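You operate a simulated robot arm through the tools that you are given. There is no shell and no other tool. Be economical: measure what you need, move in short steps, check, and stop when the job is done.

You are at the controls of a simulated robot arm. One attempt, no reset.

Task
Wipe off the small burner grease, then put the burner together.
Fine: the stove is cold and stays off; green cloth, put back; brass cap on the burner head, then the grey support. What is to be rubbed or washed off counts as gone when no trace of it is left.

Only the result counts: the job must be done as asked and must still hold three seconds after the hand-in. Knocking over, shifting, dropping, spilling or breaking anything else fails it. A push-on lid holds only when it is set on centred and level and pressed home; a screw cap is set on level and turned clockwise until tight. Flat cloth is picked up by pressing the open fingertips on it (5 to 10 N) and closing them slowly along it; thin cloth reads only 2 to 8 mm in the jaws.

Robot
A 7-joint arm with a two-finger parallel gripper, fixed in place. Base frame: the origin is at the foot of the arm, x ahead of it, y to its left, z up; the work surface is at about z = 850. Readings come in mm, rad, newtons and seconds.
With the tool pointing down near the work surface it reaches from about 360 to 780 mm from the base axis. Its first joint turns from -2.897 to 2.897 rad. Payload 3.91 kg.
The TCP is the grasp point between the finger pads, 30 mm short of the fingertips. In the tool frame z runs along the fingers and y along their closing line. Largest opening 110 mm; finger width 20, thickness 10; the body of the gripper, 48 by 112 mm, starts 55 mm behind the TCP.
Orientation is that of the tool frame in the base frame, as a unit quaternion [w, x, y, z]. With the fingers straight down and closing along the base's y, the tool's x points along the base's -x, its y along +y and its z along -z.

Tools
- The arm moves only by the tool play_rows. Its argument "increments" is a list of rows, each an object of numbers (a shift or turn left out is 0, a gripper value left out holds the last): "ax", "ay", "az": the turn, a rotation vector about the base's x, y, z in rad; "tx", "ty", "tz": the shift along the base's x, y, z in mm; "grip": the finger opening in mm, from 0 to 110. In form: [{"ax": .., "ay": .., "az": .., "tx": .., "ty": .., "tz": .., "grip": ..}, ...]. A call has 1 to 20 rows; each row is the pose to reach, as a shift and turn from the pose commanded when the call began. A row lasts 0.2 s, in which the tool goes at most 50 mm and 0.15 rad; a call with a longer step from one row to the next is refused whole, and so is a gripper value outside its range. Where a pose cannot be reached the arm comes as near as it can. A force on the tool above 50 N (or 10 N above the force at the start of the call, whichever is more), or a blocked arm, ends the call early, and 0.2 s more pass. Each finger travels about 153 mm/s and halts on what it meets, pressing with about 25 N; the grip force reading is that of the motor and also rises with nothing between the fingers. The clock runs only during rows and for 0.2 s after the last one: add rows that repeat a pose to give the fingers time. It gives the time, the measured TCP pose, the force on the tool (base axes), the opening and the grip force at its end, in the units of the frame above (readings bear some noise), with the torque about the TCP (base axes, N m) and any sound that the robot's microphone picked up.
- Cameras (640 x 400 px; columns grow to the right, rows downward): "scene" is fixed at [217.1, 648.8, 1704.3]; the picture's right is [-0.87, -0.49, 0.00], its down [-0.29, 0.51, -0.81] and it looks along [0.40, -0.70, -0.59] (base axes); focal length 375 px, centre (320, 200). "wrist" rides on the gripper at [77, 7, -114] in the tool frame; the picture's right is [-0.09, 1.00, 0.00], its down [-0.80, -0.07, -0.59] and it looks along [-0.59, -0.05, 0.80] (tool axes); focal length 270 px, centre (320, 200). There is no depth. A picture from a camera that has moved, and an enlarged one, comes with that camera's place and axes in the base frame and with its lens.
- grab_frame(camera): a new picture of that camera. No time passes.
- slide_trunk(by): slides the trunk up (or, below 0, down) by that many mm; the arm rides with it, the base frame stays. It gives what a move gives, with no picture.
- enlarge(camera, box): a new picture of the part [left, top, right, bottom] of that camera's present view, enlarged. No time passes.
- job_done(): hands the job in; it is judged then, once.

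Go step by step. Nothing tells you positions but the pictures and the camera data: compare them with the known pose of the tool, close in by small moves and look again before you grip or let go. The budget is 120 turns and 64 pictures, counting those below and the enlarged ones. Unless the task says otherwise, let go and move clear before handing in, and close with one line.

The tools are called after "Request:" as name(argument=value, ...) on one line, values as JSON. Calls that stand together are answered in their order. play_rows: Moves the arm, as the interface text tells. Its arguments: {"type":"object","properties":{"increments":{"type":"array"}},"required":["increments"]} The other tools are called the same way: slide_trunk (by) slides the trunk up or down; grab_frame (camera) takes a picture; enlarge (camera, box) takes an enlarged picture of a part of a camera's view; job_done () hands the job in.

At the start:

```text
time_s: 0.0
ee_pos: [486.4, 1.4, 1311.5]
tcp_rot: [0.0, 0.0, 1.0, 0.0]
force: [-0.7, -0.1, -0.1]
torque: [0.0, -0.02, 0.03]
finger_gap: 109.9
finger_force: 0.1
trunk travel left (down, up): [-575.0, 35.0]
```

scene: 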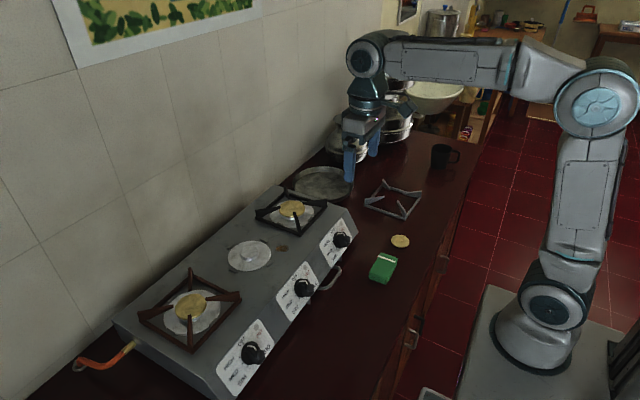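
wrist: 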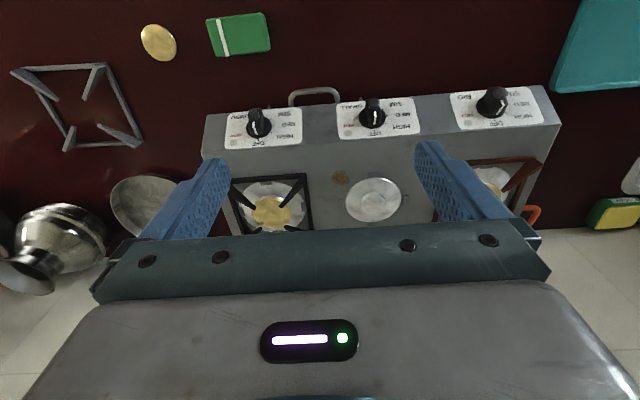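

The stove has three burners and the middle one lacks its cap and support; the grease spot is beside it. The cap, cloth and support lie on the counter. I'll take closer looks to measure.

Request:
enlarge(camera="wrist", box=[200, 80, 440, 230])

Request:
enlarge(camera="wrist", box=[0, 0, 290, 180])

Request:
enlarge(camera="scene", box=[200, 160, 440, 310])

```text
2.67 times, centred on (320, 155) of wrist
camera zoom: at [409.0, 6.2, 1426.8], right [0.09, 1.0, 0.0], down [0.8, -0.07, 0.59], along [0.59, -0.05, -0.8], focal length 721 px, centre (320, 320)
```

zoom: 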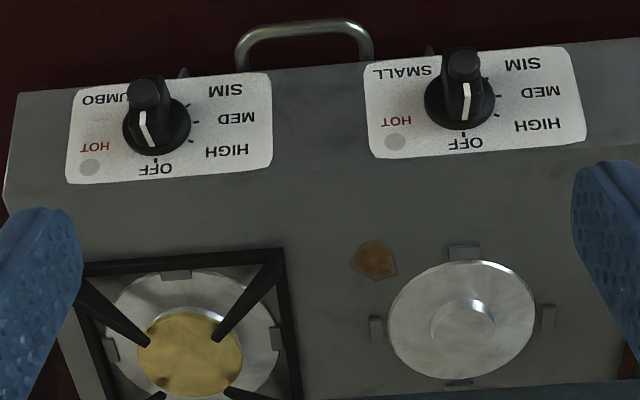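

```text
2.21 times, centred on (145, 90) of wrist
camera zoom: at [409.0, 6.2, 1426.8], right [0.09, 1.0, 0.0], down [0.8, -0.07, 0.59], along [0.59, -0.05, -0.8], focal length 596 px, centre (706, 443)
```

zoom: 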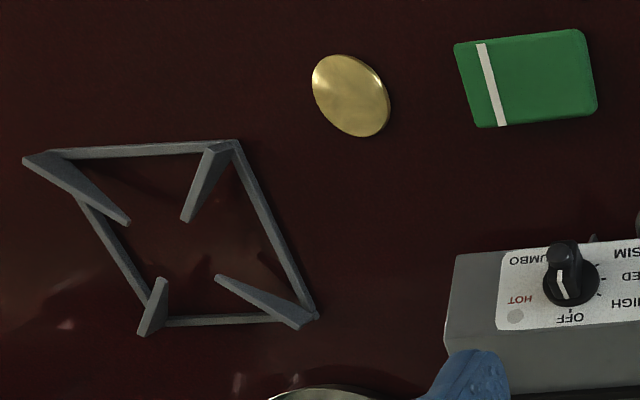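

```text
2.67 times, centred on (320, 235) of scene
camera zoom: at [217.1, 648.8, 1704.3], right [-0.87, -0.49, 0.0], down [-0.29, 0.51, -0.81], along [0.4, -0.7, -0.59], focal length 999 px, centre (320, 107)
```

zoom: 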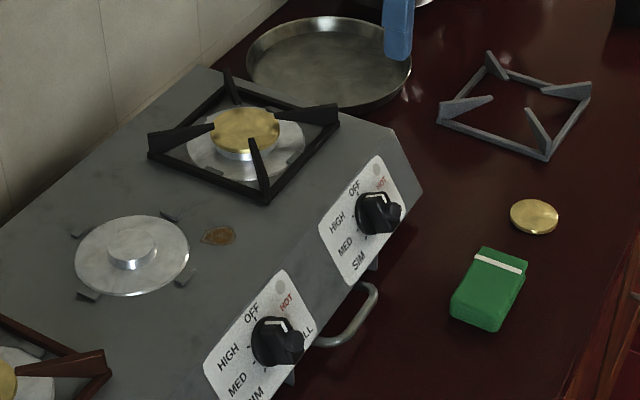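

The grease is near (699, 24, 964), the cloth near (444, -142), the cap near (443, -296) and the support near (538, -501). I'm moving above the cloth to look closer.

Request:
play_rows(increments=[{"tx": -6, "ty": -20, "tz": -36}, {"tx": -12, "ty": -40, "tz": -72}, {"tx": -18, "ty": -60, "tz": -108}, {"tx": -24, "ty": -80, "tz": -144}, {"tx": -30, "ty": -100, "tz": -180}, {"tx": -36, "ty": -120, "tz": -216}, {"tx": -42, "ty": -143, "tz": -255}, {"tx": -42, "ty": -143, "tz": -255}])

Request:
grab_frame(camera="wrist")

```text
time_s: 1.8
ee_pos: [440.9, -141.4, 1061.6]
tcp_rot: [0.0, 0.0, 1.0, -0.001]
force: [0.2, -0.8, -1.0]
torque: [0.02, 0.01, -0.01]
finger_gap: 110.2
finger_force: 0.0
trunk travel left (down, up): [-575.0, 35.0]
```

```text
58 pictures are left
camera wrist: at [363.2, -136.1, 1175.6], right [0.09, 1.0, 0.0], down [0.8, -0.07, 0.59], along [0.59, -0.05, -0.8], focal length 270 px, centre (320, 200)
```

wrist: 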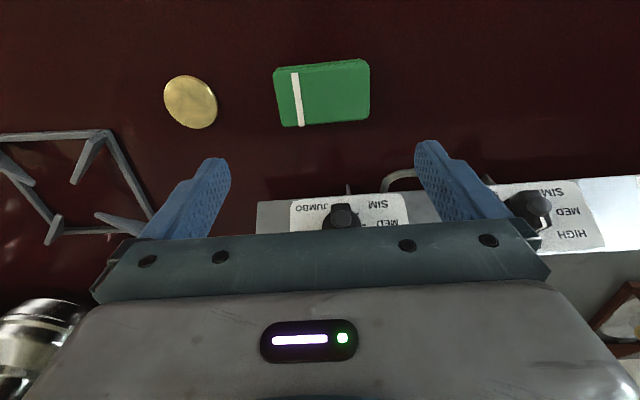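

Cloth is in view; I'll enlarge to get its corners.

Request:
enlarge(camera="wrist", box=[150, 30, 390, 180])

Request:
enlarge(camera="scene", box=[350, 220, 430, 270])

```text
2.67 times, centred on (270, 105) of wrist
camera zoom: at [363.2, -136.1, 1175.6], right [0.09, 1.0, 0.0], down [0.8, -0.07, 0.59], along [0.59, -0.05, -0.8], focal length 721 px, centre (453, 453)
```

zoom: 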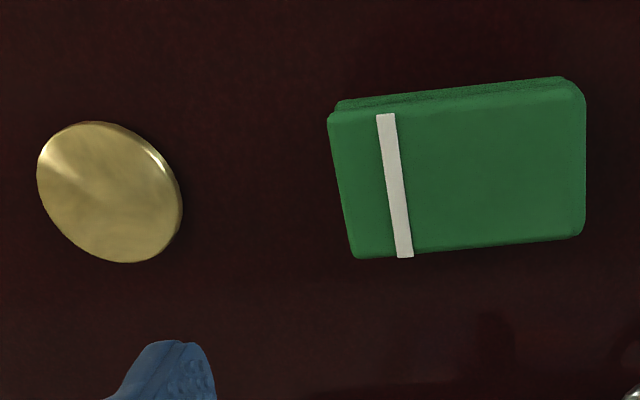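

```text
8.00 times, centred on (390, 245) of scene
camera zoom: at [217.1, 648.8, 1704.3], right [-0.87, -0.49, 0.0], down [-0.29, 0.51, -0.81], along [0.4, -0.7, -0.59], focal length 2998 px, centre (-240, -160)
```

zoom: 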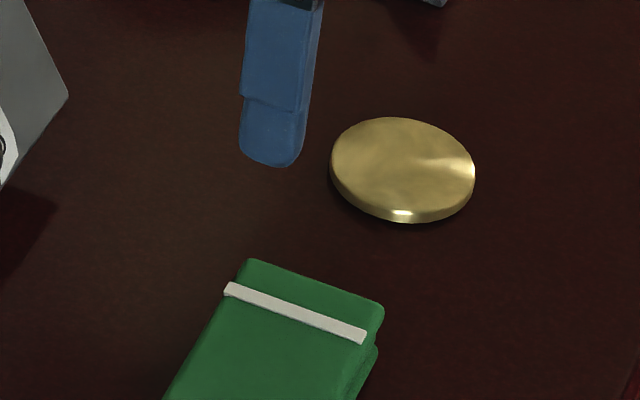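

The cloth is about 100 × 57 mm, aligned with the base axes and centred near (448, -140). I'll turn the gripper a quarter turn to grip its short side.

Request:
play_rows(increments=[{"az": 0.1428}, {"az": 0.2856}, {"az": 0.4284}, {"az": 0.5712}, {"az": 0.714}, {"az": 0.8568}, {"az": 0.9996}, {"az": 1.1424}, {"az": 1.2852}, {"az": 1.428}, {"az": 1.5708, "tx": 4, "ty": 2}, {"az": 1.5708, "tx": 4, "ty": 2, "tz": -40}, {"az": 1.5708, "tx": 4, "ty": 2, "tz": -80}, {"az": 1.5708, "tx": 4, "ty": 2, "tz": -80}])

Request:
grab_frame(camera="wrist")

Request:
enlarge(camera="scene", box=[310, 170, 470, 290])

```text
time_s: 4.8
ee_pos: [449.7, -141.0, 979.8]
tcp_rot: [0.0, 0.707, -0.707, -0.001]
force: [-0.6, -0.4, 0.0]
torque: [0.0, 0.01, 0.0]
finger_gap: 110.0
finger_force: 0.1
trunk travel left (down, up): [-575.0, 35.0]
```

```text
55 pictures are left
camera wrist: at [441.1, -219.3, 1094.2], right [-1.0, 0.09, 0.0], down [0.07, 0.8, 0.59], along [0.05, 0.59, -0.8], focal length 270 px, centre (320, 200)
```

wrist: 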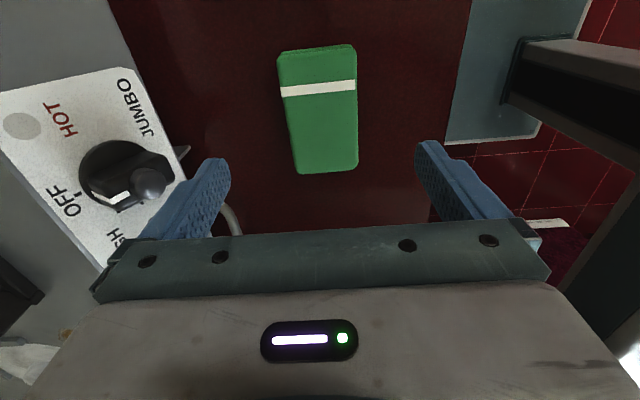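

```text
3.33 times, centred on (390, 230) of scene
camera zoom: at [217.1, 648.8, 1704.3], right [-0.87, -0.49, 0.0], down [-0.29, 0.51, -0.81], along [0.4, -0.7, -0.59], focal length 1249 px, centre (87, 100)
```

zoom: 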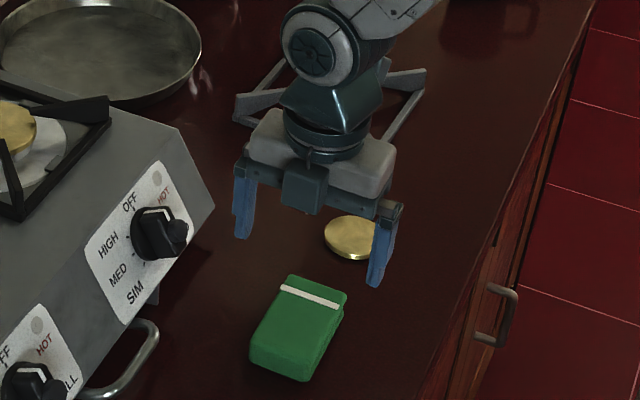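

The gripper straddles the cloth well. I'm lowering so the tips are about 7 mm above the counter, then closing.

Request:
play_rows(increments=[{"tx": -2, "tz": -35}, {"tx": -2, "tz": -65}, {"tx": -2, "tz": -82}, {"tx": -2, "tz": -90}, {"tx": -2, "tz": -90}, {"tx": -2, "tz": -90, "grip": 80}, {"tx": -2, "tz": -90, "grip": 65}, {"tx": -2, "tz": -90, "grip": 55}, {"tx": -2, "tz": -90, "grip": 45}, {"tx": -2, "tz": -90, "grip": 45}, {"tx": -2, "tz": -90, "grip": 45}])

Request:
grab_frame(camera="wrist")

Request:
enlarge(camera="scene", box=[330, 200, 450, 290])

```text
time_s: 7.2
ee_pos: [446.6, -139.2, 887.8]
tcp_rot: [0.0, 0.708, -0.707, 0.0]
force: [-0.1, 0.4, 0.0]
torque: [0.03, -0.02, 0.01]
finger_gap: 59.1
finger_force: 25.1
trunk travel left (down, up): [-575.0, 35.0]
```

```text
53 pictures are left
camera wrist: at [439.4, -217.9, 1003.0], right [-1.0, 0.09, 0.0], down [0.07, 0.8, 0.59], along [0.05, 0.59, -0.8], focal length 270 px, centre (320, 200)
```

wrist: 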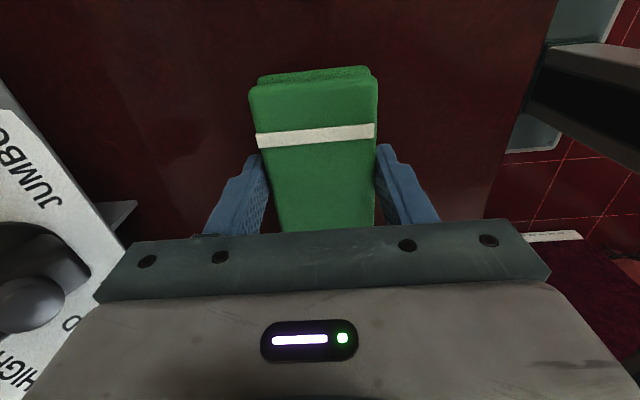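

```text
4.44 times, centred on (390, 245) of scene
camera zoom: at [217.1, 648.8, 1704.3], right [-0.87, -0.49, 0.0], down [-0.29, 0.51, -0.81], along [0.4, -0.7, -0.59], focal length 1666 px, centre (9, 0)
```

zoom: 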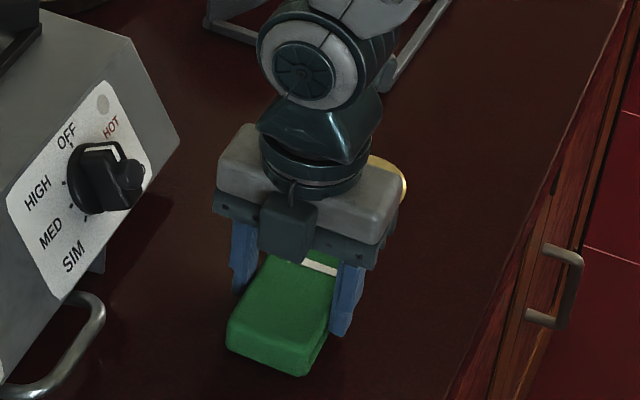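

The cloth is held (59 mm). Next I lift it, carry it over the front of the stove and turn it so its length runs along x.

Request:
play_rows(increments=[{"tz": 40}, {"tz": 80}, {"tz": 125}, {"tz": 170}, {"tz": 210}, {"tx": 18, "ty": 12, "tz": 220, "az": -0.1428}, {"tx": 36, "ty": 24, "tz": 220, "az": -0.2856}, {"tx": 54, "ty": 36, "tz": 220, "az": -0.4284}, {"tx": 72, "ty": 48, "tz": 220, "az": -0.5712}, {"tx": 90, "ty": 60, "tz": 220, "az": -0.714}, {"tx": 108, "ty": 72, "tz": 220, "az": -0.8568}, {"tx": 126, "ty": 84, "tz": 220, "az": -0.9996}, {"tx": 144, "ty": 96, "tz": 220, "az": -1.1424}, {"tx": 162, "ty": 108, "tz": 220, "az": -1.2852}, {"tx": 180, "ty": 122, "tz": 220, "az": -1.428}, {"tx": 200, "ty": 137, "tz": 220, "az": -1.5708}, {"tx": 221, "ty": 151, "tz": 220, "az": -1.5708}, {"tx": 221, "ty": 151, "tz": 220, "az": -1.5708}])

Request:
grab_frame(camera="wrist")

Request:
enlarge(camera="scene", box=[200, 140, 400, 300])

```text
time_s: 11.0
ee_pos: [668.6, 9.7, 1109.5]
tcp_rot: [0.0, 0.001, 1.0, 0.0]
force: [-0.2, -0.8, -0.4]
torque: [0.0, -0.01, -0.01]
finger_gap: 59.0
finger_force: 24.6
trunk travel left (down, up): [-575.0, 35.0]
```

```text
51 pictures are left
camera wrist: at [590.3, 15.9, 1223.8], right [0.09, 1.0, 0.0], down [0.8, -0.07, 0.59], along [0.59, -0.05, -0.8], focal length 270 px, centre (320, 200)
```

wrist: 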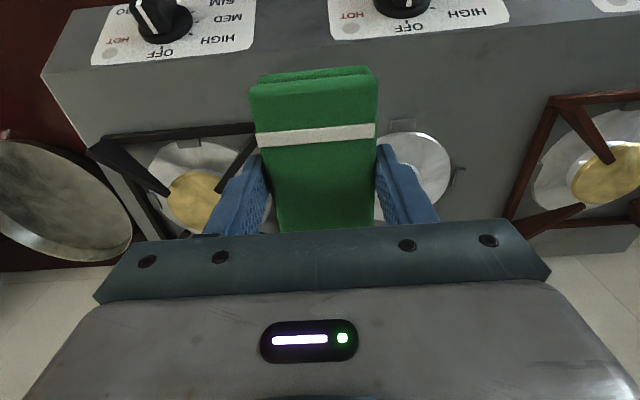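

```text
2.50 times, centred on (300, 220) of scene
camera zoom: at [217.1, 648.8, 1704.3], right [-0.87, -0.49, 0.0], down [-0.29, 0.51, -0.81], along [0.4, -0.7, -0.59], focal length 937 px, centre (370, 150)
```

zoom: 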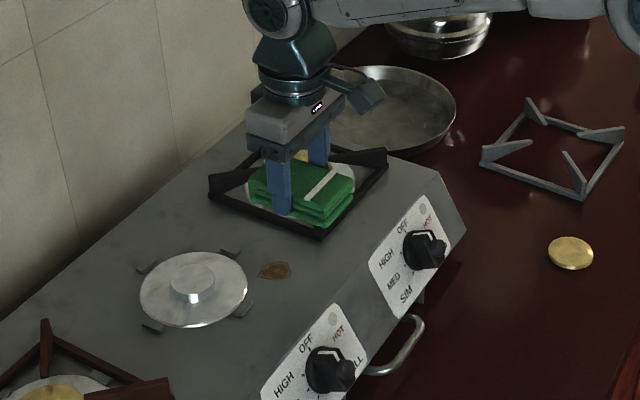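

The cloth hangs level above and to the right of the grease. I'm lowering to just above the stove top (~964), then feeling for contact.

Request:
play_rows(increments=[{"tx": 3, "ty": 4, "tz": -40}, {"tx": 3, "ty": 4, "tz": -75}, {"tx": 3, "ty": 4, "tz": -92}, {"tx": 3, "ty": 4, "tz": -98}, {"tx": 3, "ty": 4, "tz": -100}, {"tx": 3, "ty": 4, "tz": -100}])

Request:
enlarge(camera="scene", box=[220, 180, 360, 280])

```text
time_s: 12.4
ee_pos: [670.3, 14.1, 1006.3]
tcp_rot: [0.0, 0.0, 1.0, 0.001]
force: [0.1, 0.0, -0.7]
torque: [0.0, -0.03, 0.01]
finger_gap: 59.2
finger_force: 25.0
trunk travel left (down, up): [-575.0, 35.0]
```

```text
4.00 times, centred on (290, 230) of scene
camera zoom: at [217.1, 648.8, 1704.3], right [-0.87, -0.49, 0.0], down [-0.29, 0.51, -0.81], along [0.4, -0.7, -0.59], focal length 1499 px, centre (440, 80)
```

zoom: 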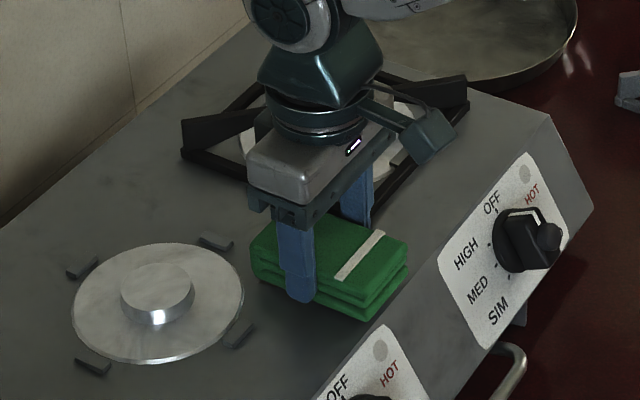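

Good position with clearance to the burner; lowering slowly to contact.

Request:
play_rows(increments=[{"tz": -2}, {"tz": -4}, {"tz": -5}, {"tz": -6}, {"tz": -6}])

```text
time_s: 13.6
ee_pos: [670.8, 14.3, 1000.2]
tcp_rot: [-0.001, 0.0, 1.0, 0.0]
force: [-0.2, -0.7, -1.1]
torque: [-0.03, 0.01, 0.01]
finger_gap: 59.1
finger_force: 25.4
trunk travel left (down, up): [-575.0, 35.0]
```

Request:
play_rows(increments=[{"tz": -1}, {"tz": -2}, {"tz": -3}, {"tz": -4}, {"tz": -4}])

```text
time_s: 14.8
ee_pos: [671.4, 13.9, 999.7]
tcp_rot: [0.002, 0.0, 1.0, 0.0]
force: [3.6, 0.1, 20.7]
torque: [-0.03, 0.3, 0.01]
finger_gap: 59.0
finger_force: 24.9
trunk travel left (down, up): [-575.0, 35.0]
```

In contact (stove top about 963) at 20 N. I'll ease off a little and rub with small strokes.

Request:
play_rows(increments=[{"tz": 1.5}, {"tx": 5, "ty": 3, "tz": 1.5}, {"tx": -10, "ty": 3, "tz": 1.5}, {"tx": -20, "ty": 3, "tz": 1.5}, {"tx": -8, "ty": 3, "tz": 1.5}, {"tx": 6, "ty": 3, "tz": 1.5}, {"tx": 6, "ty": -6, "tz": 1.5}, {"tx": -10, "ty": -6, "tz": 1.5}, {"tx": -20, "ty": -6, "tz": 1.5}, {"tx": -8, "ty": 0, "tz": 1.5}, {"tx": 6, "ty": 3, "tz": 1.5}, {"tx": 0, "ty": -8, "tz": 1.5}, {"tx": 6, "ty": 3, "tz": 1.5}, {"tx": -10, "ty": 0, "tz": 1.5}, {"tx": -25, "ty": 0, "tz": 1.5}, {"tx": -10, "ty": 3, "tz": 1.5}, {"tx": 6, "ty": 3, "tz": 1.5}, {"tx": 0, "ty": 0, "tz": 5}, {"tx": 0, "ty": 0, "tz": 40}, {"tx": -40, "ty": 0, "tz": 60}])

Request:
enlarge(camera="scene", box=[200, 160, 380, 280])

```text
time_s: 19.0
ee_pos: [631.3, 13.8, 1057.3]
tcp_rot: [0.001, -0.001, 1.0, 0.0]
force: [0.3, 0.3, 0.0]
torque: [-0.02, -0.02, 0.02]
finger_gap: 59.0
finger_force: 25.2
trunk travel left (down, up): [-575.0, 35.0]
```

```text
3.33 times, centred on (290, 220) of scene
camera zoom: at [217.1, 648.8, 1704.3], right [-0.87, -0.49, 0.0], down [-0.29, 0.51, -0.81], along [0.4, -0.7, -0.59], focal length 1249 px, centre (420, 133)
```

zoom: 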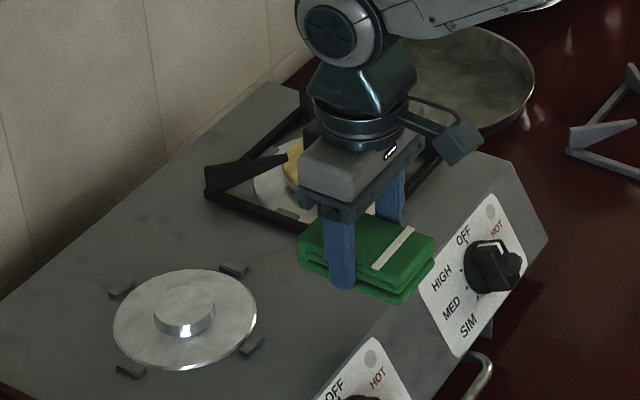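

The grease spot looks gone. I'm carrying the cloth back to above its spot, and then I'll check the stove closely.

Request:
play_rows(increments=[{"tx": -15, "ty": -10, "tz": 40}, {"tx": -30, "ty": -24, "tz": 50, "az": 0.1428}, {"tx": -46, "ty": -38, "tz": 50, "az": 0.2856}, {"tx": -62, "ty": -52, "tz": 50, "az": 0.4284}, {"tx": -78, "ty": -66, "tz": 50, "az": 0.5712}, {"tx": -94, "ty": -80, "tz": 50, "az": 0.714}, {"tx": -110, "ty": -94, "tz": 50, "az": 0.8568}, {"tx": -126, "ty": -108, "tz": 50, "az": 0.9996}, {"tx": -144, "ty": -122, "tz": 50, "az": 1.1424}, {"tx": -162, "ty": -138, "tz": 50, "az": 1.2852}, {"tx": -184, "ty": -155, "tz": 50, "az": 1.428}, {"tx": -184, "ty": -155, "tz": 40, "az": 1.5708}, {"tx": -184, "ty": -155, "tz": 0, "az": 1.5708}, {"tx": -184, "ty": -155, "tz": -45, "az": 1.5708}, {"tx": -184, "ty": -155, "tz": -90, "az": 1.5708}, {"tx": -184, "ty": -155, "tz": -130, "az": 1.5708}, {"tx": -184, "ty": -155, "tz": -155, "az": 1.5708}, {"tx": -184, "ty": -155, "tz": -165, "az": 1.5708}, {"tx": -184, "ty": -155, "tz": -165, "az": 1.5708}])

Request:
enlarge(camera="scene", box=[240, 220, 320, 270])

Request:
enlarge(camera="scene", box=[330, 200, 450, 290])

```text
time_s: 23.0
ee_pos: [448.0, -140.8, 891.3]
tcp_rot: [0.0, 0.708, -0.707, 0.001]
force: [-0.4, 0.2, -0.1]
torque: [0.02, 0.0, 0.02]
finger_gap: 58.9
finger_force: 25.0
trunk travel left (down, up): [-575.0, 35.0]
```

```text
8.00 times, centred on (280, 245) of scene
camera zoom: at [217.1, 648.8, 1704.3], right [-0.87, -0.49, 0.0], down [-0.29, 0.51, -0.81], along [0.4, -0.7, -0.59], focal length 2998 px, centre (640, -160)
```

zoom: 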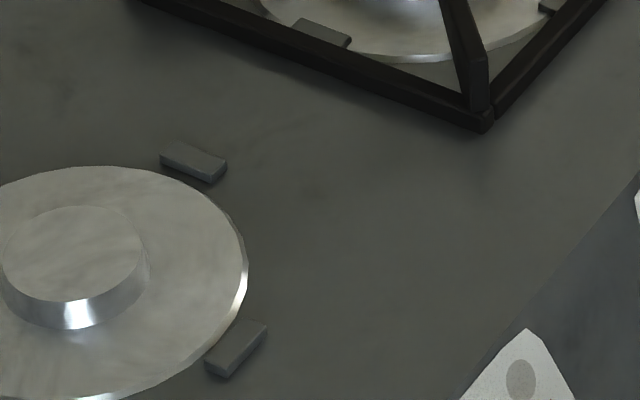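

```text
4.44 times, centred on (390, 245) of scene
camera zoom: at [217.1, 648.8, 1704.3], right [-0.87, -0.49, 0.0], down [-0.29, 0.51, -0.81], along [0.4, -0.7, -0.59], focal length 1666 px, centre (9, 0)
```

zoom: 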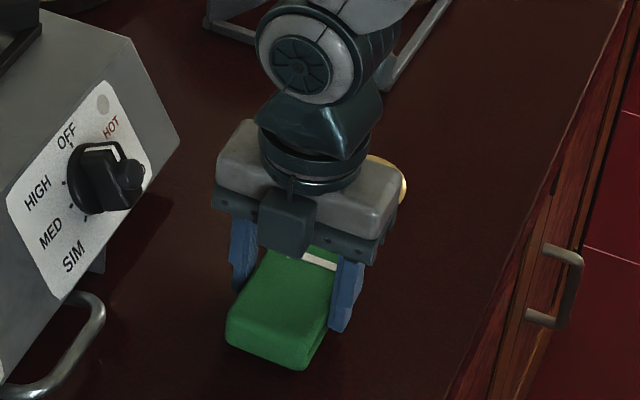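

Grease is gone, with no trace visible. I'm setting the cloth down, releasing, and moving up over the brass cap.

Request:
play_rows(increments=[{"tz": -3}, {"tz": -5}, {"tz": -5}, {"tz": -5, "grip": 75}, {"tz": -5, "grip": 95}, {"tz": -5, "grip": 110}, {"tz": -5, "grip": 110}, {"tz": 35}, {"tz": 80}, {"tz": 120, "ty": -20, "az": -0.1428}, {"tz": 130, "ty": -40, "az": -0.2856}, {"tz": 130, "ty": -60, "az": -0.4284}, {"tz": 130, "ty": -80, "az": -0.5712}, {"tz": 130, "ty": -100, "az": -0.714}, {"tz": 130, "ty": -120, "az": -0.8568}, {"tz": 130, "ty": -140, "az": -0.9996}, {"tz": 130, "ty": -156, "az": -1.1424}, {"tz": 130, "ty": -156, "az": -1.2852}, {"tz": 130, "ty": -156, "az": -1.428}, {"tz": 130, "ty": -156, "az": -1.5708}])

Request:
grab_frame(camera="wrist")

Request:
grab_frame(camera="scene")

```text
time_s: 27.2
ee_pos: [446.4, -296.2, 1022.6]
tcp_rot: [0.001, 0.002, 1.0, 0.0]
force: [-0.4, -0.2, -0.3]
torque: [0.04, 0.01, 0.03]
finger_gap: 110.1
finger_force: 0.1
trunk travel left (down, up): [-575.0, 35.0]
```

```text
45 pictures are left
camera wrist: at [368.7, -291.5, 1137.0], right [0.09, 1.0, 0.0], down [0.8, -0.07, 0.59], along [0.59, -0.05, -0.8], focal length 270 px, centre (320, 200)
```

wrist: 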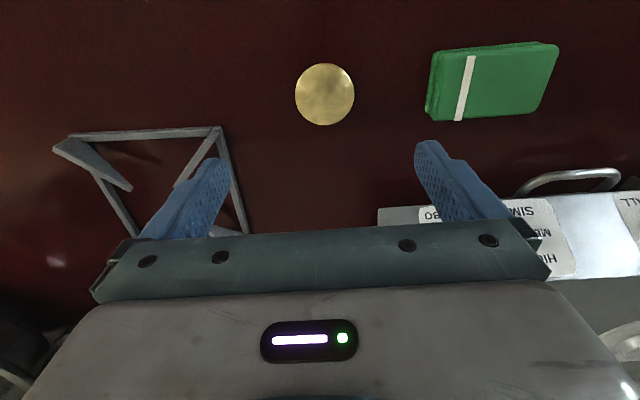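

```text
44 pictures are left
```

scene: 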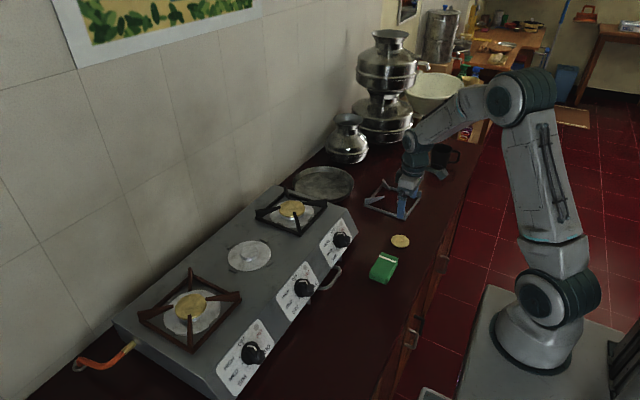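

The cap is near (443, -293), about 60 mm across. I'm lowering over it with the tips just off the counter and closing gently.

Request:
play_rows(increments=[{"tx": -3, "ty": 3, "tz": -45, "grip": 90}, {"tx": -3, "ty": 3, "tz": -90, "grip": 90}, {"tx": -3, "ty": 3, "tz": -120, "grip": 90}, {"tx": -3, "ty": 3, "tz": -134, "grip": 90}, {"tx": -3, "ty": 3, "tz": -139, "grip": 90}, {"tx": -3, "ty": 3, "tz": -139.5, "grip": 90}])

Request:
grab_frame(camera="wrist")

Request:
enlarge(camera="scene", box=[360, 200, 440, 260])

```text
time_s: 28.6
ee_pos: [442.6, -292.1, 882.5]
tcp_rot: [-0.001, 0.0, 1.0, 0.0]
force: [0.4, 0.1, 0.8]
torque: [-0.03, -0.03, 0.02]
finger_gap: 89.8
finger_force: 0.0
trunk travel left (down, up): [-575.0, 35.0]
```

```text
43 pictures are left
camera wrist: at [365.0, -286.3, 997.7], right [0.09, 1.0, 0.0], down [0.8, -0.07, 0.59], along [0.59, -0.05, -0.8], focal length 270 px, centre (320, 200)
```

wrist: 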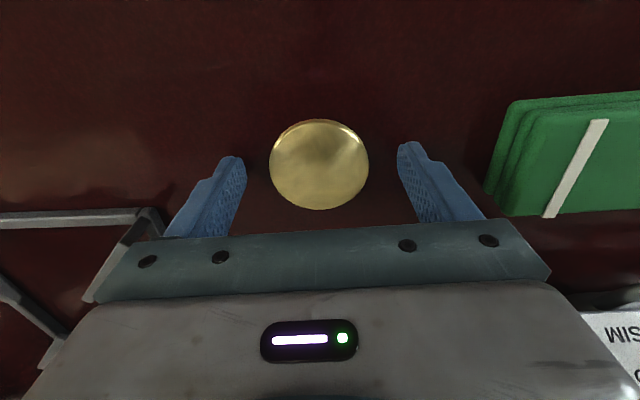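

```text
6.67 times, centred on (400, 230) of scene
camera zoom: at [217.1, 648.8, 1704.3], right [-0.87, -0.49, 0.0], down [-0.29, 0.51, -0.81], along [0.4, -0.7, -0.59], focal length 2499 px, centre (-213, 0)
```

zoom: 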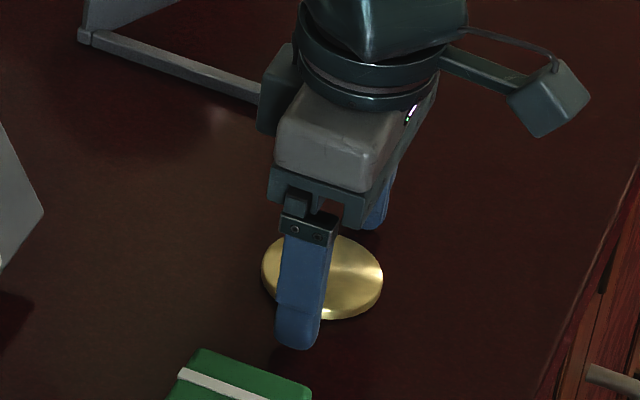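

Centred well. Closing on the cap and lifting slightly.

Request:
play_rows(increments=[{"ty": -1, "grip": 75}, {"ty": -1, "grip": 65}, {"ty": -1, "grip": 60}, {"ty": -1, "grip": 55}, {"ty": -1, "grip": 50}, {"ty": -1, "grip": 45}, {"ty": -1, "grip": 45}, {"ty": -1, "tz": 20}, {"ty": -1, "tz": 60}, {"ty": -1, "tz": 60}])

Request:
grab_frame(camera="wrist")

Request:
enlarge(camera="scene", box=[360, 190, 440, 250])

```text
time_s: 30.8
ee_pos: [443.6, -293.8, 942.0]
tcp_rot: [0.0, 0.0, 1.0, 0.0]
force: [-0.3, 0.2, -0.4]
torque: [0.01, 0.02, 0.0]
finger_gap: 58.5
finger_force: 25.0
trunk travel left (down, up): [-575.0, 35.0]
```

```text
41 pictures are left
camera wrist: at [365.0, -288.2, 1057.0], right [0.09, 1.0, 0.0], down [0.8, -0.07, 0.59], along [0.59, -0.05, -0.8], focal length 270 px, centre (320, 200)
```

wrist: 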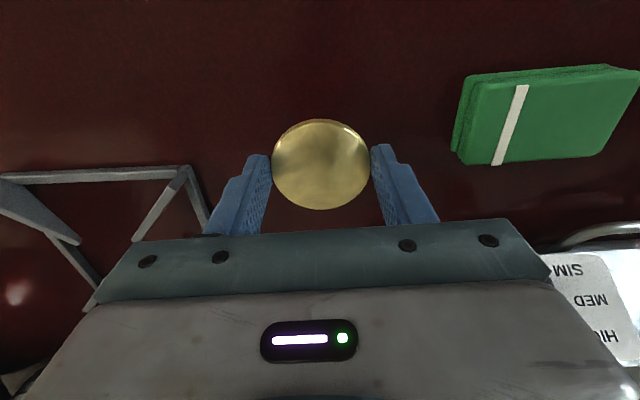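

```text
6.67 times, centred on (400, 220) of scene
camera zoom: at [217.1, 648.8, 1704.3], right [-0.87, -0.49, 0.0], down [-0.29, 0.51, -0.81], along [0.4, -0.7, -0.59], focal length 2499 px, centre (-213, 67)
```

zoom: 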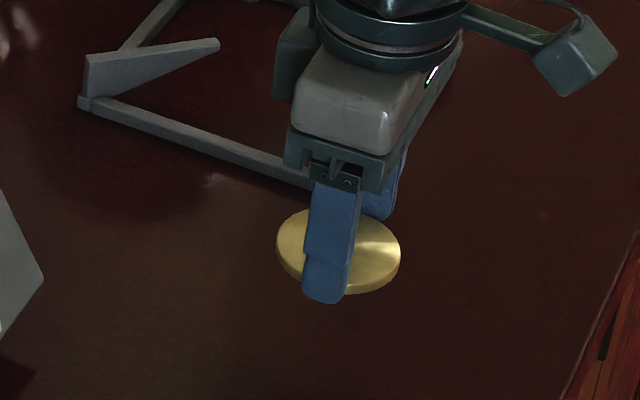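

The cap is held level and centred (58.5 mm). I'm carrying it up beside the small burner to measure the burner head.

Request:
play_rows(increments=[{"tz": 45}, {"tz": 90, "ty": 5, "tx": 5}, {"tz": 130, "tx": 20, "ty": 20}, {"tz": 170, "tx": 40, "ty": 40}, {"tz": 188, "tx": 68, "ty": 65}, {"tz": 188, "tx": 98, "ty": 95}, {"tz": 188, "tx": 128, "ty": 125}, {"tz": 188, "tx": 158, "ty": 155}, {"tz": 188, "tx": 188, "ty": 185}, {"tz": 188, "tx": 213, "ty": 210}, {"tz": 188, "tx": 213, "ty": 210}])

Request:
grab_frame(camera="wrist")

Request:
enlarge(camera="wrist", box=[380, 130, 620, 280])

```text
time_s: 33.2
ee_pos: [654.9, -86.3, 1128.5]
tcp_rot: [0.0, 0.0, 1.0, 0.0]
force: [0.0, -0.9, -2.2]
torque: [0.0, -0.03, 0.02]
finger_gap: 58.5
finger_force: 24.9
trunk travel left (down, up): [-575.0, 35.0]
```

```text
39 pictures are left
camera wrist: at [576.9, -80.1, 1243.9], right [0.09, 1.0, 0.0], down [0.8, -0.07, 0.59], along [0.59, -0.05, -0.8], focal length 270 px, centre (320, 200)
```

wrist: 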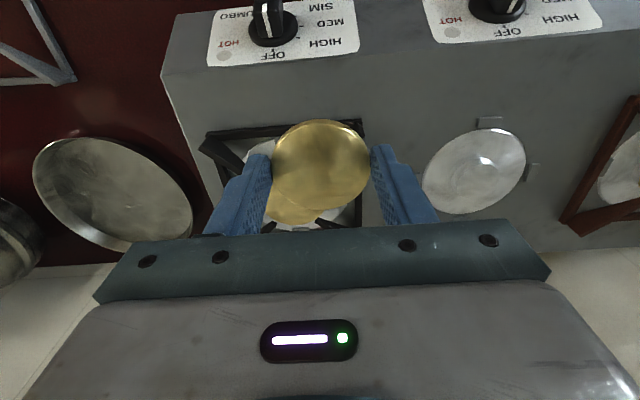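

```text
2.67 times, centred on (500, 205) of wrist
camera zoom: at [576.9, -80.1, 1243.9], right [0.09, 1.0, 0.0], down [0.8, -0.07, 0.59], along [0.59, -0.05, -0.8], focal length 721 px, centre (-160, 187)
```

zoom: 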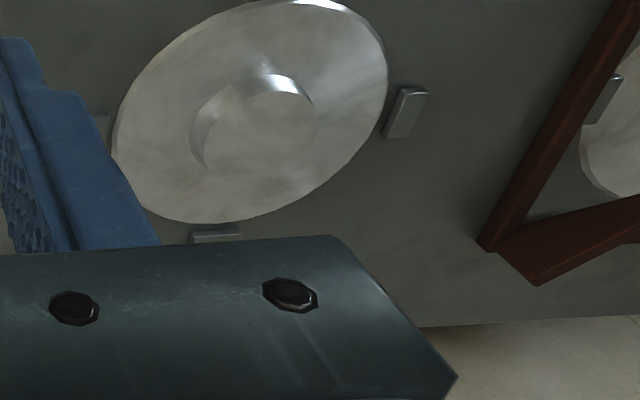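

The burner head seems to be near (757, 88), but my estimates vary by several mm. I'll turn the gripper so the camera looks at the burner from above.

Request:
play_rows(increments=[{"az": -0.1428, "ty": 10}, {"az": -0.2856, "ty": 20}, {"az": -0.4284, "ty": 30}, {"az": -0.5712, "ty": 40}, {"az": -0.714, "ty": 50}, {"az": -0.8568, "ty": 60, "tx": 15}, {"az": -0.9996, "ty": 70, "tx": 30}, {"az": -1.1424, "ty": 80, "tx": 45}, {"az": -1.2852, "ty": 90, "tx": 60}, {"az": -1.428, "ty": 100, "tx": 75}, {"az": -1.5708, "ty": 114, "tx": 94}, {"az": -1.5708, "ty": 114, "tx": 94}])

Request:
grab_frame(camera="wrist")

```text
time_s: 35.8
ee_pos: [751.5, 30.4, 1130.9]
tcp_rot: [0.0, 0.708, 0.706, 0.0]
force: [-0.7, -0.7, -1.3]
torque: [0.01, -0.01, 0.0]
finger_gap: 58.5
finger_force: 25.0
trunk travel left (down, up): [-575.0, 35.0]
```

```text
37 pictures are left
camera wrist: at [757.1, 106.4, 1245.4], right [1.0, -0.09, 0.0], down [-0.07, -0.8, 0.59], along [-0.05, -0.59, -0.8], focal length 270 px, centre (320, 200)
```

wrist: 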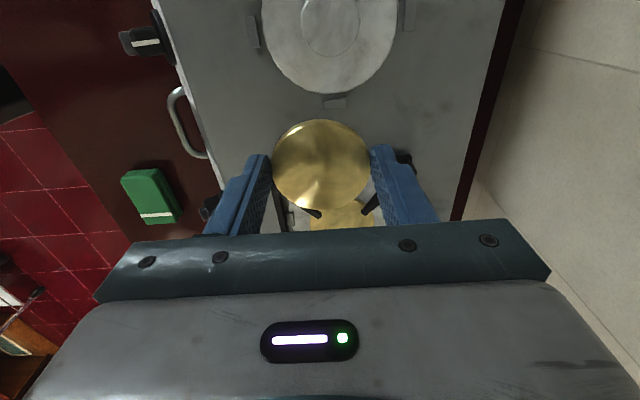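

Great view. The cap reads exactly at the TCP; the burner head seems to be near (765, 88). I'm moving closer to refine this.

Request:
play_rows(increments=[{"tx": 6, "ty": 0, "tz": -30}, {"tx": 12, "ty": 0, "tz": -60}, {"tx": 12, "ty": 0, "tz": -60}, {"tx": 12, "ty": 0, "tz": -60}])

Request:
grab_frame(camera="wrist")

Request:
enlarge(camera="wrist", box=[220, 0, 420, 125])

```text
time_s: 36.8
ee_pos: [761.5, 31.1, 1069.8]
tcp_rot: [0.0, 0.707, 0.707, -0.001]
force: [-1.1, -0.5, -1.2]
torque: [0.01, 0.01, 0.03]
finger_gap: 58.3
finger_force: 25.2
trunk travel left (down, up): [-575.0, 35.0]
```

```text
36 pictures are left
camera wrist: at [769.3, 107.5, 1185.1], right [1.0, -0.09, 0.0], down [-0.07, -0.8, 0.59], along [-0.05, -0.59, -0.8], focal length 270 px, centre (320, 200)
```

wrist: 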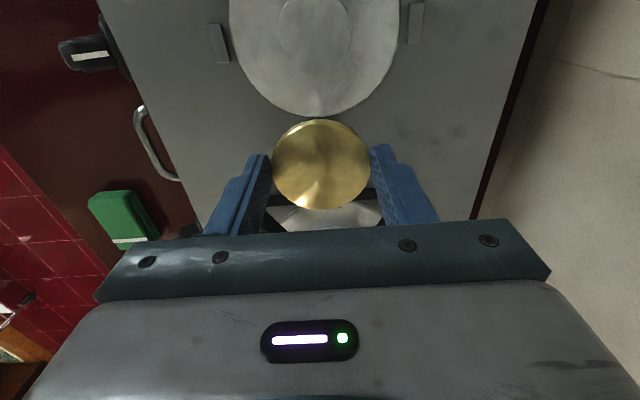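

```text
3.20 times, centred on (320, 62) of wrist
camera zoom: at [769.3, 107.5, 1185.1], right [1.0, -0.09, 0.0], down [-0.07, -0.8, 0.59], along [-0.05, -0.59, -0.8], focal length 865 px, centre (320, 640)
```

zoom: 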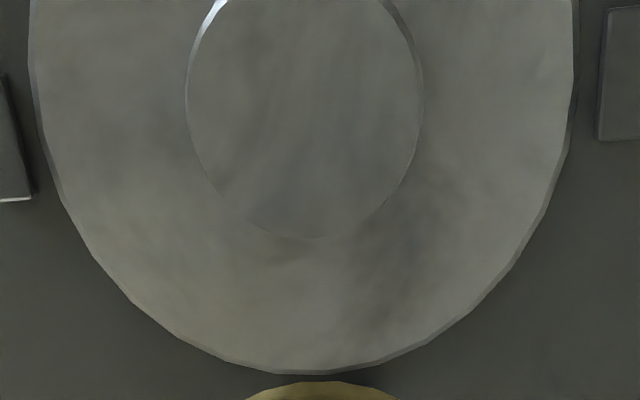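

The burner head centre measures (765, 89), its top near 980 and about 47 mm across. I'm moving over it and lowering to about 10 mm above.

Request:
play_rows(increments=[{"tx": 1, "ty": 20}, {"tx": 2, "ty": 45}, {"tx": 2.8, "ty": 58.3}, {"tx": 2.8, "ty": 58.3, "tz": -25}, {"tx": 2.8, "ty": 58.3, "tz": -45}, {"tx": 2.8, "ty": 58.3, "tz": -45}, {"tx": 2.8, "ty": 58.3, "tz": -45}])

Request:
enlarge(camera="scene", box=[210, 210, 290, 280])

Request:
grab_frame(camera="wrist")

```text
time_s: 38.4
ee_pos: [764.9, 87.2, 1024.1]
tcp_rot: [0.0, 0.707, 0.707, 0.0]
force: [-0.2, -0.4, -1.2]
torque: [0.02, 0.04, 0.01]
finger_gap: 58.8
finger_force: 24.9
trunk travel left (down, up): [-575.0, 35.0]
```

```text
5.71 times, centred on (250, 245) of scene
camera zoom: at [217.1, 648.8, 1704.3], right [-0.87, -0.49, 0.0], down [-0.29, 0.51, -0.81], along [0.4, -0.7, -0.59], focal length 2142 px, centre (720, -57)
```

zoom: 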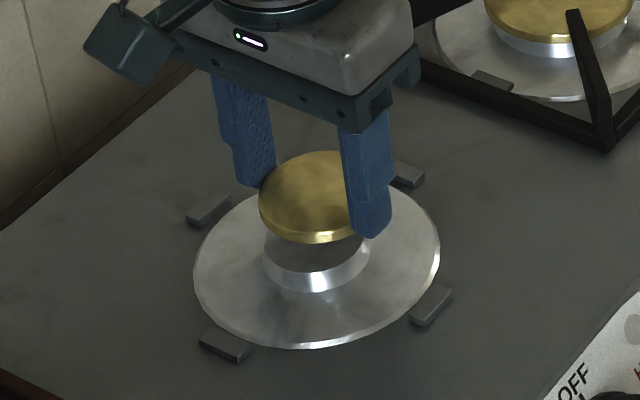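

```text
33 pictures are left
camera wrist: at [770.7, 162.8, 1140.2], right [1.0, -0.09, 0.0], down [-0.07, -0.8, 0.59], along [-0.05, -0.59, -0.8], focal length 270 px, centre (320, 200)
```

wrist: 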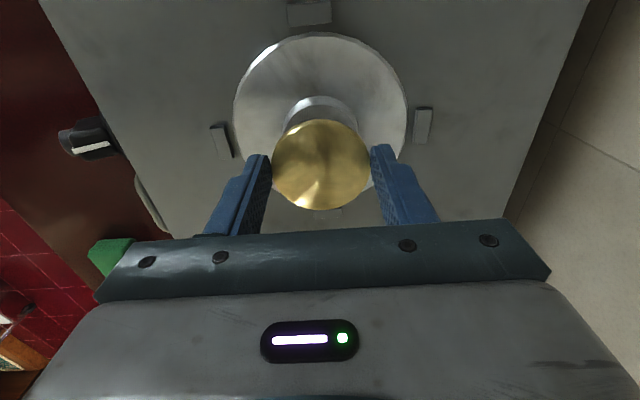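

The cap sits about 3 mm short of the burner axis, so I correct that and lower gently to contact.

Request:
play_rows(increments=[{"tx": 1.8, "ty": 2.5}, {"tx": 1.8, "ty": 2.5, "tz": -3}, {"tx": 1.8, "ty": 2.5, "tz": -6}, {"tx": 1.8, "ty": 2.5, "tz": -8}, {"tx": 1.8, "ty": 2.5, "tz": -9}, {"tx": 1.8, "ty": 2.5, "tz": -9}])

Request:
enlarge(camera="scene", box=[210, 210, 290, 280])

```text
time_s: 39.8
ee_pos: [767.4, 90.5, 1015.9]
tcp_rot: [-0.001, 0.707, 0.707, 0.0]
force: [-0.4, 0.3, 0.4]
torque: [0.01, 0.01, 0.0]
finger_gap: 58.3
finger_force: 24.5
trunk travel left (down, up): [-575.0, 35.0]
```

```text
5.71 times, centred on (250, 245) of scene
camera zoom: at [217.1, 648.8, 1704.3], right [-0.87, -0.49, 0.0], down [-0.29, 0.51, -0.81], along [0.4, -0.7, -0.59], focal length 2142 px, centre (720, -57)
```

zoom: 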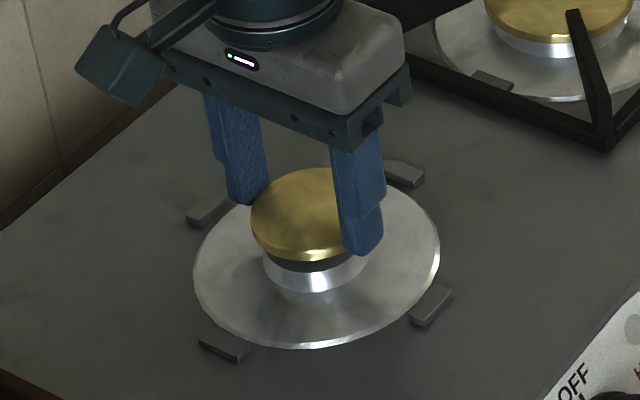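

Now the cap is concentric with the head. Lowering to contact.

Request:
play_rows(increments=[{"tz": -1}, {"tz": -2}, {"tz": -3}, {"tz": -4}, {"tz": -4}])

```text
time_s: 41.0
ee_pos: [766.9, 90.3, 1010.7]
tcp_rot: [0.0, 0.707, 0.707, 0.0]
force: [0.8, -0.1, -0.5]
torque: [0.0, -0.02, 0.0]
finger_gap: 58.8
finger_force: 25.1
trunk travel left (down, up): [-575.0, 35.0]
```

Request:
play_rows(increments=[{"tz": -1}, {"tz": -2}, {"tz": -3}, {"tz": -3}])

Request:
enlarge(camera="scene", box=[210, 210, 290, 280])

```text
time_s: 42.0
ee_pos: [767.3, 90.5, 1009.7]
tcp_rot: [0.001, 0.707, 0.707, 0.0]
force: [0.0, 0.5, 1.3]
torque: [-0.03, 0.06, 0.04]
finger_gap: 58.4
finger_force: 25.6
trunk travel left (down, up): [-575.0, 35.0]
```

```text
5.71 times, centred on (250, 245) of scene
camera zoom: at [217.1, 648.8, 1704.3], right [-0.87, -0.49, 0.0], down [-0.29, 0.51, -0.81], along [0.4, -0.7, -0.59], focal length 2142 px, centre (720, -57)
```

zoom: 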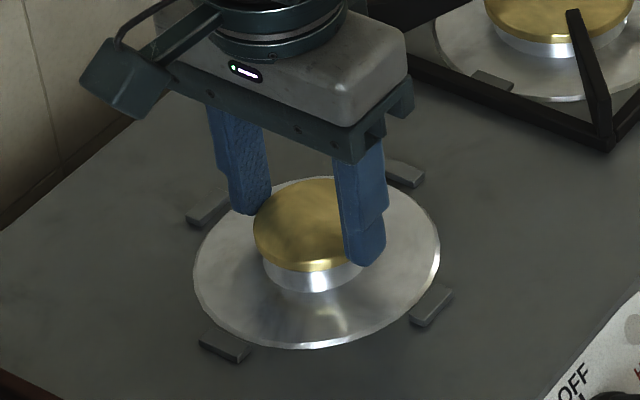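

Request:
play_rows(increments=[{"tz": -1}, {"tz": -2}, {"tz": -2}])

```text
time_s: 42.8
ee_pos: [767.2, 90.9, 1009.3]
tcp_rot: [0.001, 0.707, 0.707, 0.0]
force: [-0.5, 0.9, 9.4]
torque: [-0.06, 0.17, 0.02]
finger_gap: 58.5
finger_force: 25.2
trunk travel left (down, up): [-575.0, 35.0]
```

The cap is seated with 9 N of contact. I'm easing off, opening, and lifting straight up.

Request:
play_rows(increments=[{"tz": 1.5}, {"tz": 1.5}, {"tz": 1.5, "grip": 62}, {"tz": 1.5, "grip": 70}, {"tz": 1.5, "grip": 85}, {"tz": 1.5, "grip": 85}, {"tz": 15, "grip": 85}, {"tz": 50, "grip": 85}, {"tz": 100, "grip": 85}, {"tz": 120, "grip": 85, "ty": -30, "tx": -20}, {"tz": 120, "grip": 85, "ty": -60, "tx": -40}, {"tz": 120, "grip": 85, "ty": -60, "tx": -40}])

Request:
enlarge(camera="scene", box=[210, 210, 290, 280])

Request:
enlarge(camera="scene", box=[350, 160, 440, 230])

Request:
grab_frame(camera="wrist")

```text
time_s: 45.4
ee_pos: [758.9, 33.6, 1138.6]
tcp_rot: [0.0, 0.707, 0.707, 0.0]
force: [0.0, 0.1, -0.2]
torque: [0.01, -0.03, 0.0]
finger_gap: 84.9
finger_force: 0.1
out of reach, approached as far as the arm can: row 9, 10, 11, 12
trunk travel left (down, up): [-575.0, 35.0]
```

```text
5.71 times, centred on (250, 245) of scene
camera zoom: at [217.1, 648.8, 1704.3], right [-0.87, -0.49, 0.0], down [-0.29, 0.51, -0.81], along [0.4, -0.7, -0.59], focal length 2142 px, centre (720, -57)
```

zoom: 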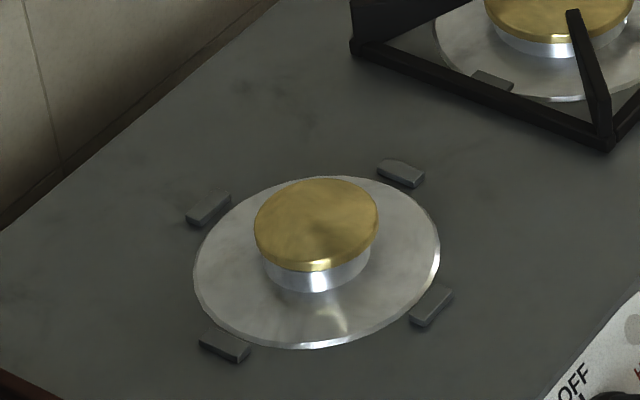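

```text
5.71 times, centred on (395, 195) of scene
camera zoom: at [217.1, 648.8, 1704.3], right [-0.87, -0.49, 0.0], down [-0.29, 0.51, -0.81], along [0.4, -0.7, -0.59], focal length 2142 px, centre (-109, 229)
```

zoom: 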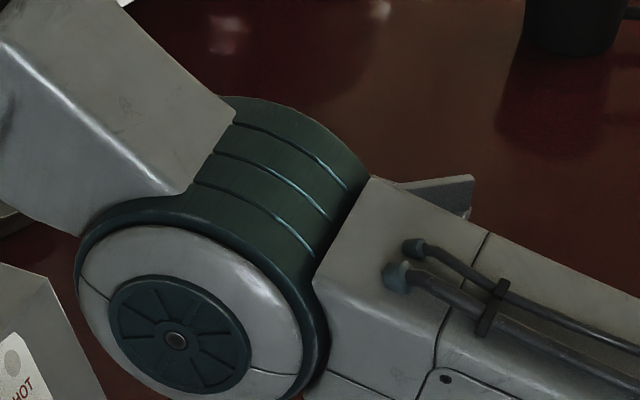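

```text
28 pictures are left
camera wrist: at [764.4, 109.8, 1254.2], right [1.0, -0.09, 0.0], down [-0.07, -0.8, 0.59], along [-0.05, -0.59, -0.8], focal length 270 px, centre (320, 200)
```

wrist: 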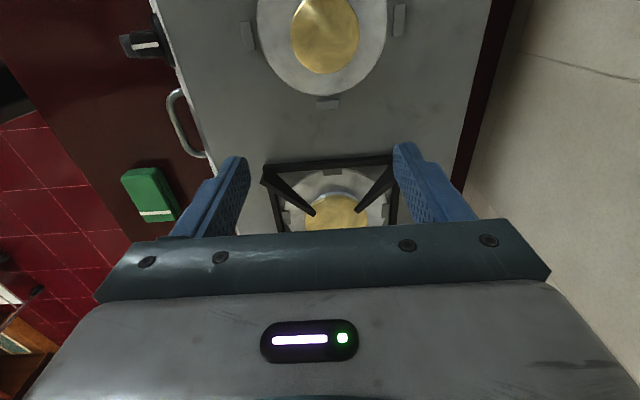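

The cap is concentric and level. The lift ran into the reach limit, so I'll retreat inward in small steps and check the pose.

Request:
play_rows(increments=[{"tx": -15}, {"tx": -30}, {"tx": -45}, {"tx": -45}])

```text
time_s: 46.4
ee_pos: [755.0, 32.9, 1148.4]
tcp_rot: [-0.001, 0.707, 0.707, -0.001]
force: [-0.1, 0.4, 0.2]
torque: [0.02, 0.01, 0.0]
finger_gap: 85.2
finger_force: 0.1
out of reach, approached as far as the arm can: row 1, 2, 3, 4
trunk travel left (down, up): [-575.0, 35.0]
```

Request:
play_rows(increments=[{"tz": -15}, {"tz": -30}, {"tz": -45}, {"tz": -45}])

```text
time_s: 47.4
ee_pos: [767.7, 33.1, 1105.5]
tcp_rot: [-0.002, 0.707, 0.707, -0.001]
force: [0.8, 0.0, 0.5]
torque: [0.06, 0.03, -0.04]
finger_gap: 85.1
finger_force: 0.0
out of reach, approached as far as the arm can: row 1, 2, 3, 4
trunk travel left (down, up): [-575.0, 35.0]
```

The arm seems stuck near its straight-elbow configuration. I'll try turning the tool back with a sideways move to free it.

Request:
play_rows(increments=[{"az": 0.14, "ty": -10, "tz": 10}, {"az": 0.28, "ty": -20, "tz": 20}, {"az": 0.42, "ty": -30, "tz": 30}, {"az": 0.56, "ty": -40, "tz": 30}, {"az": 0.7, "ty": -50, "tz": 30}, {"az": 0.7, "ty": -50, "tz": 30}])

```text
time_s: 48.8
ee_pos: [763.0, -14.7, 1134.3]
tcp_rot: [0.0, 0.422, 0.907, -0.001]
force: [0.8, -0.6, 0.2]
torque: [-0.03, 0.03, -0.03]
finger_gap: 85.2
finger_force: 0.0
out of reach, approached as far as the arm can: row 3, 4, 5, 6
trunk travel left (down, up): [-575.0, 35.0]
```

Request:
play_rows(increments=[{"tz": -15, "tx": -2}, {"tz": -30, "tx": -10}, {"tz": -40, "tx": -20}, {"tz": -40, "tx": -30}, {"tz": -40, "tx": -30}])

```text
time_s: 50.0
ee_pos: [732.0, -16.7, 1094.8]
tcp_rot: [0.0, 0.422, 0.907, 0.001]
force: [0.0, 0.1, -0.6]
torque: [0.02, 0.02, 0.02]
finger_gap: 84.9
finger_force: 0.0
trunk travel left (down, up): [-575.0, 35.0]
```

Freed. Now to the support: its frame is about 160 mm square, centred near (548, -496), with diagonal prongs. I plan to grip the prong nearest me/left close to its inner end, so I'm moving above it with the tool turned 45°.

Request:
play_rows(increments=[{"tx": -20, "ty": -38, "az": 0.02}, {"tx": -40, "ty": -76, "az": 0.04}, {"tx": -60, "ty": -114, "az": 0.06}, {"tx": -80, "ty": -152, "az": 0.086}, {"tx": -100, "ty": -190, "az": 0.086}, {"tx": -120, "ty": -228, "az": 0.086}, {"tx": -140, "ty": -266, "az": 0.086}, {"tx": -160, "ty": -304, "az": 0.086}, {"tx": -180, "ty": -342, "az": 0.086}, {"tx": -200, "ty": -380, "az": 0.086}, {"tx": -216, "ty": -423, "tz": -15, "az": 0.086}, {"tx": -216, "ty": -423, "tz": -50, "az": 0.086}, {"tx": -216, "ty": -423, "tz": -50, "az": 0.086}])

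Request:
grab_frame(camera="wrist")

Request:
enlarge(camera="scene", box=[330, 150, 450, 230])

```text
time_s: 52.8
ee_pos: [516.2, -440.9, 1041.6]
tcp_rot: [0.0, 0.383, 0.924, 0.0]
force: [-0.4, 0.0, -0.8]
torque: [0.05, -0.03, -0.02]
finger_gap: 84.8
finger_force: 0.0
trunk travel left (down, up): [-575.0, 35.0]
```

```text
27 pictures are left
camera wrist: at [465.6, -382.3, 1155.9], right [0.77, 0.64, 0.0], down [0.52, -0.62, 0.59], along [0.38, -0.46, -0.8], focal length 270 px, centre (320, 200)
```

wrist: 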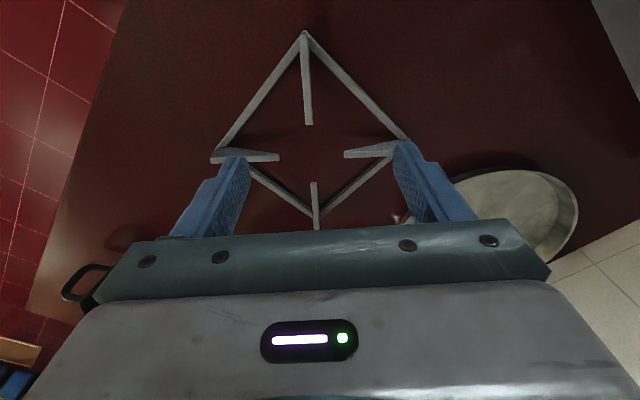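

```text
5.00 times, centred on (390, 190) of scene
camera zoom: at [217.1, 648.8, 1704.3], right [-0.87, -0.49, 0.0], down [-0.29, 0.51, -0.81], along [0.4, -0.7, -0.59], focal length 1874 px, centre (-30, 250)
```

zoom: 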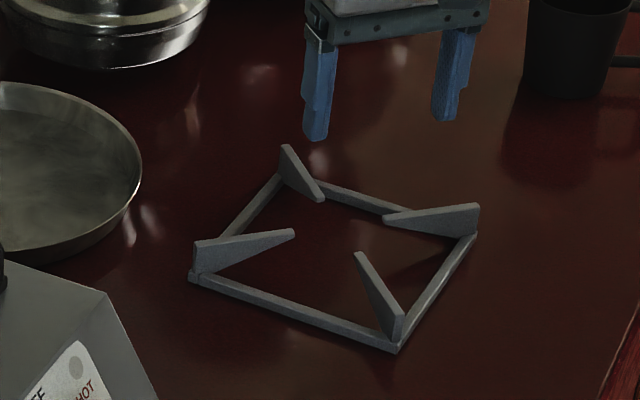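

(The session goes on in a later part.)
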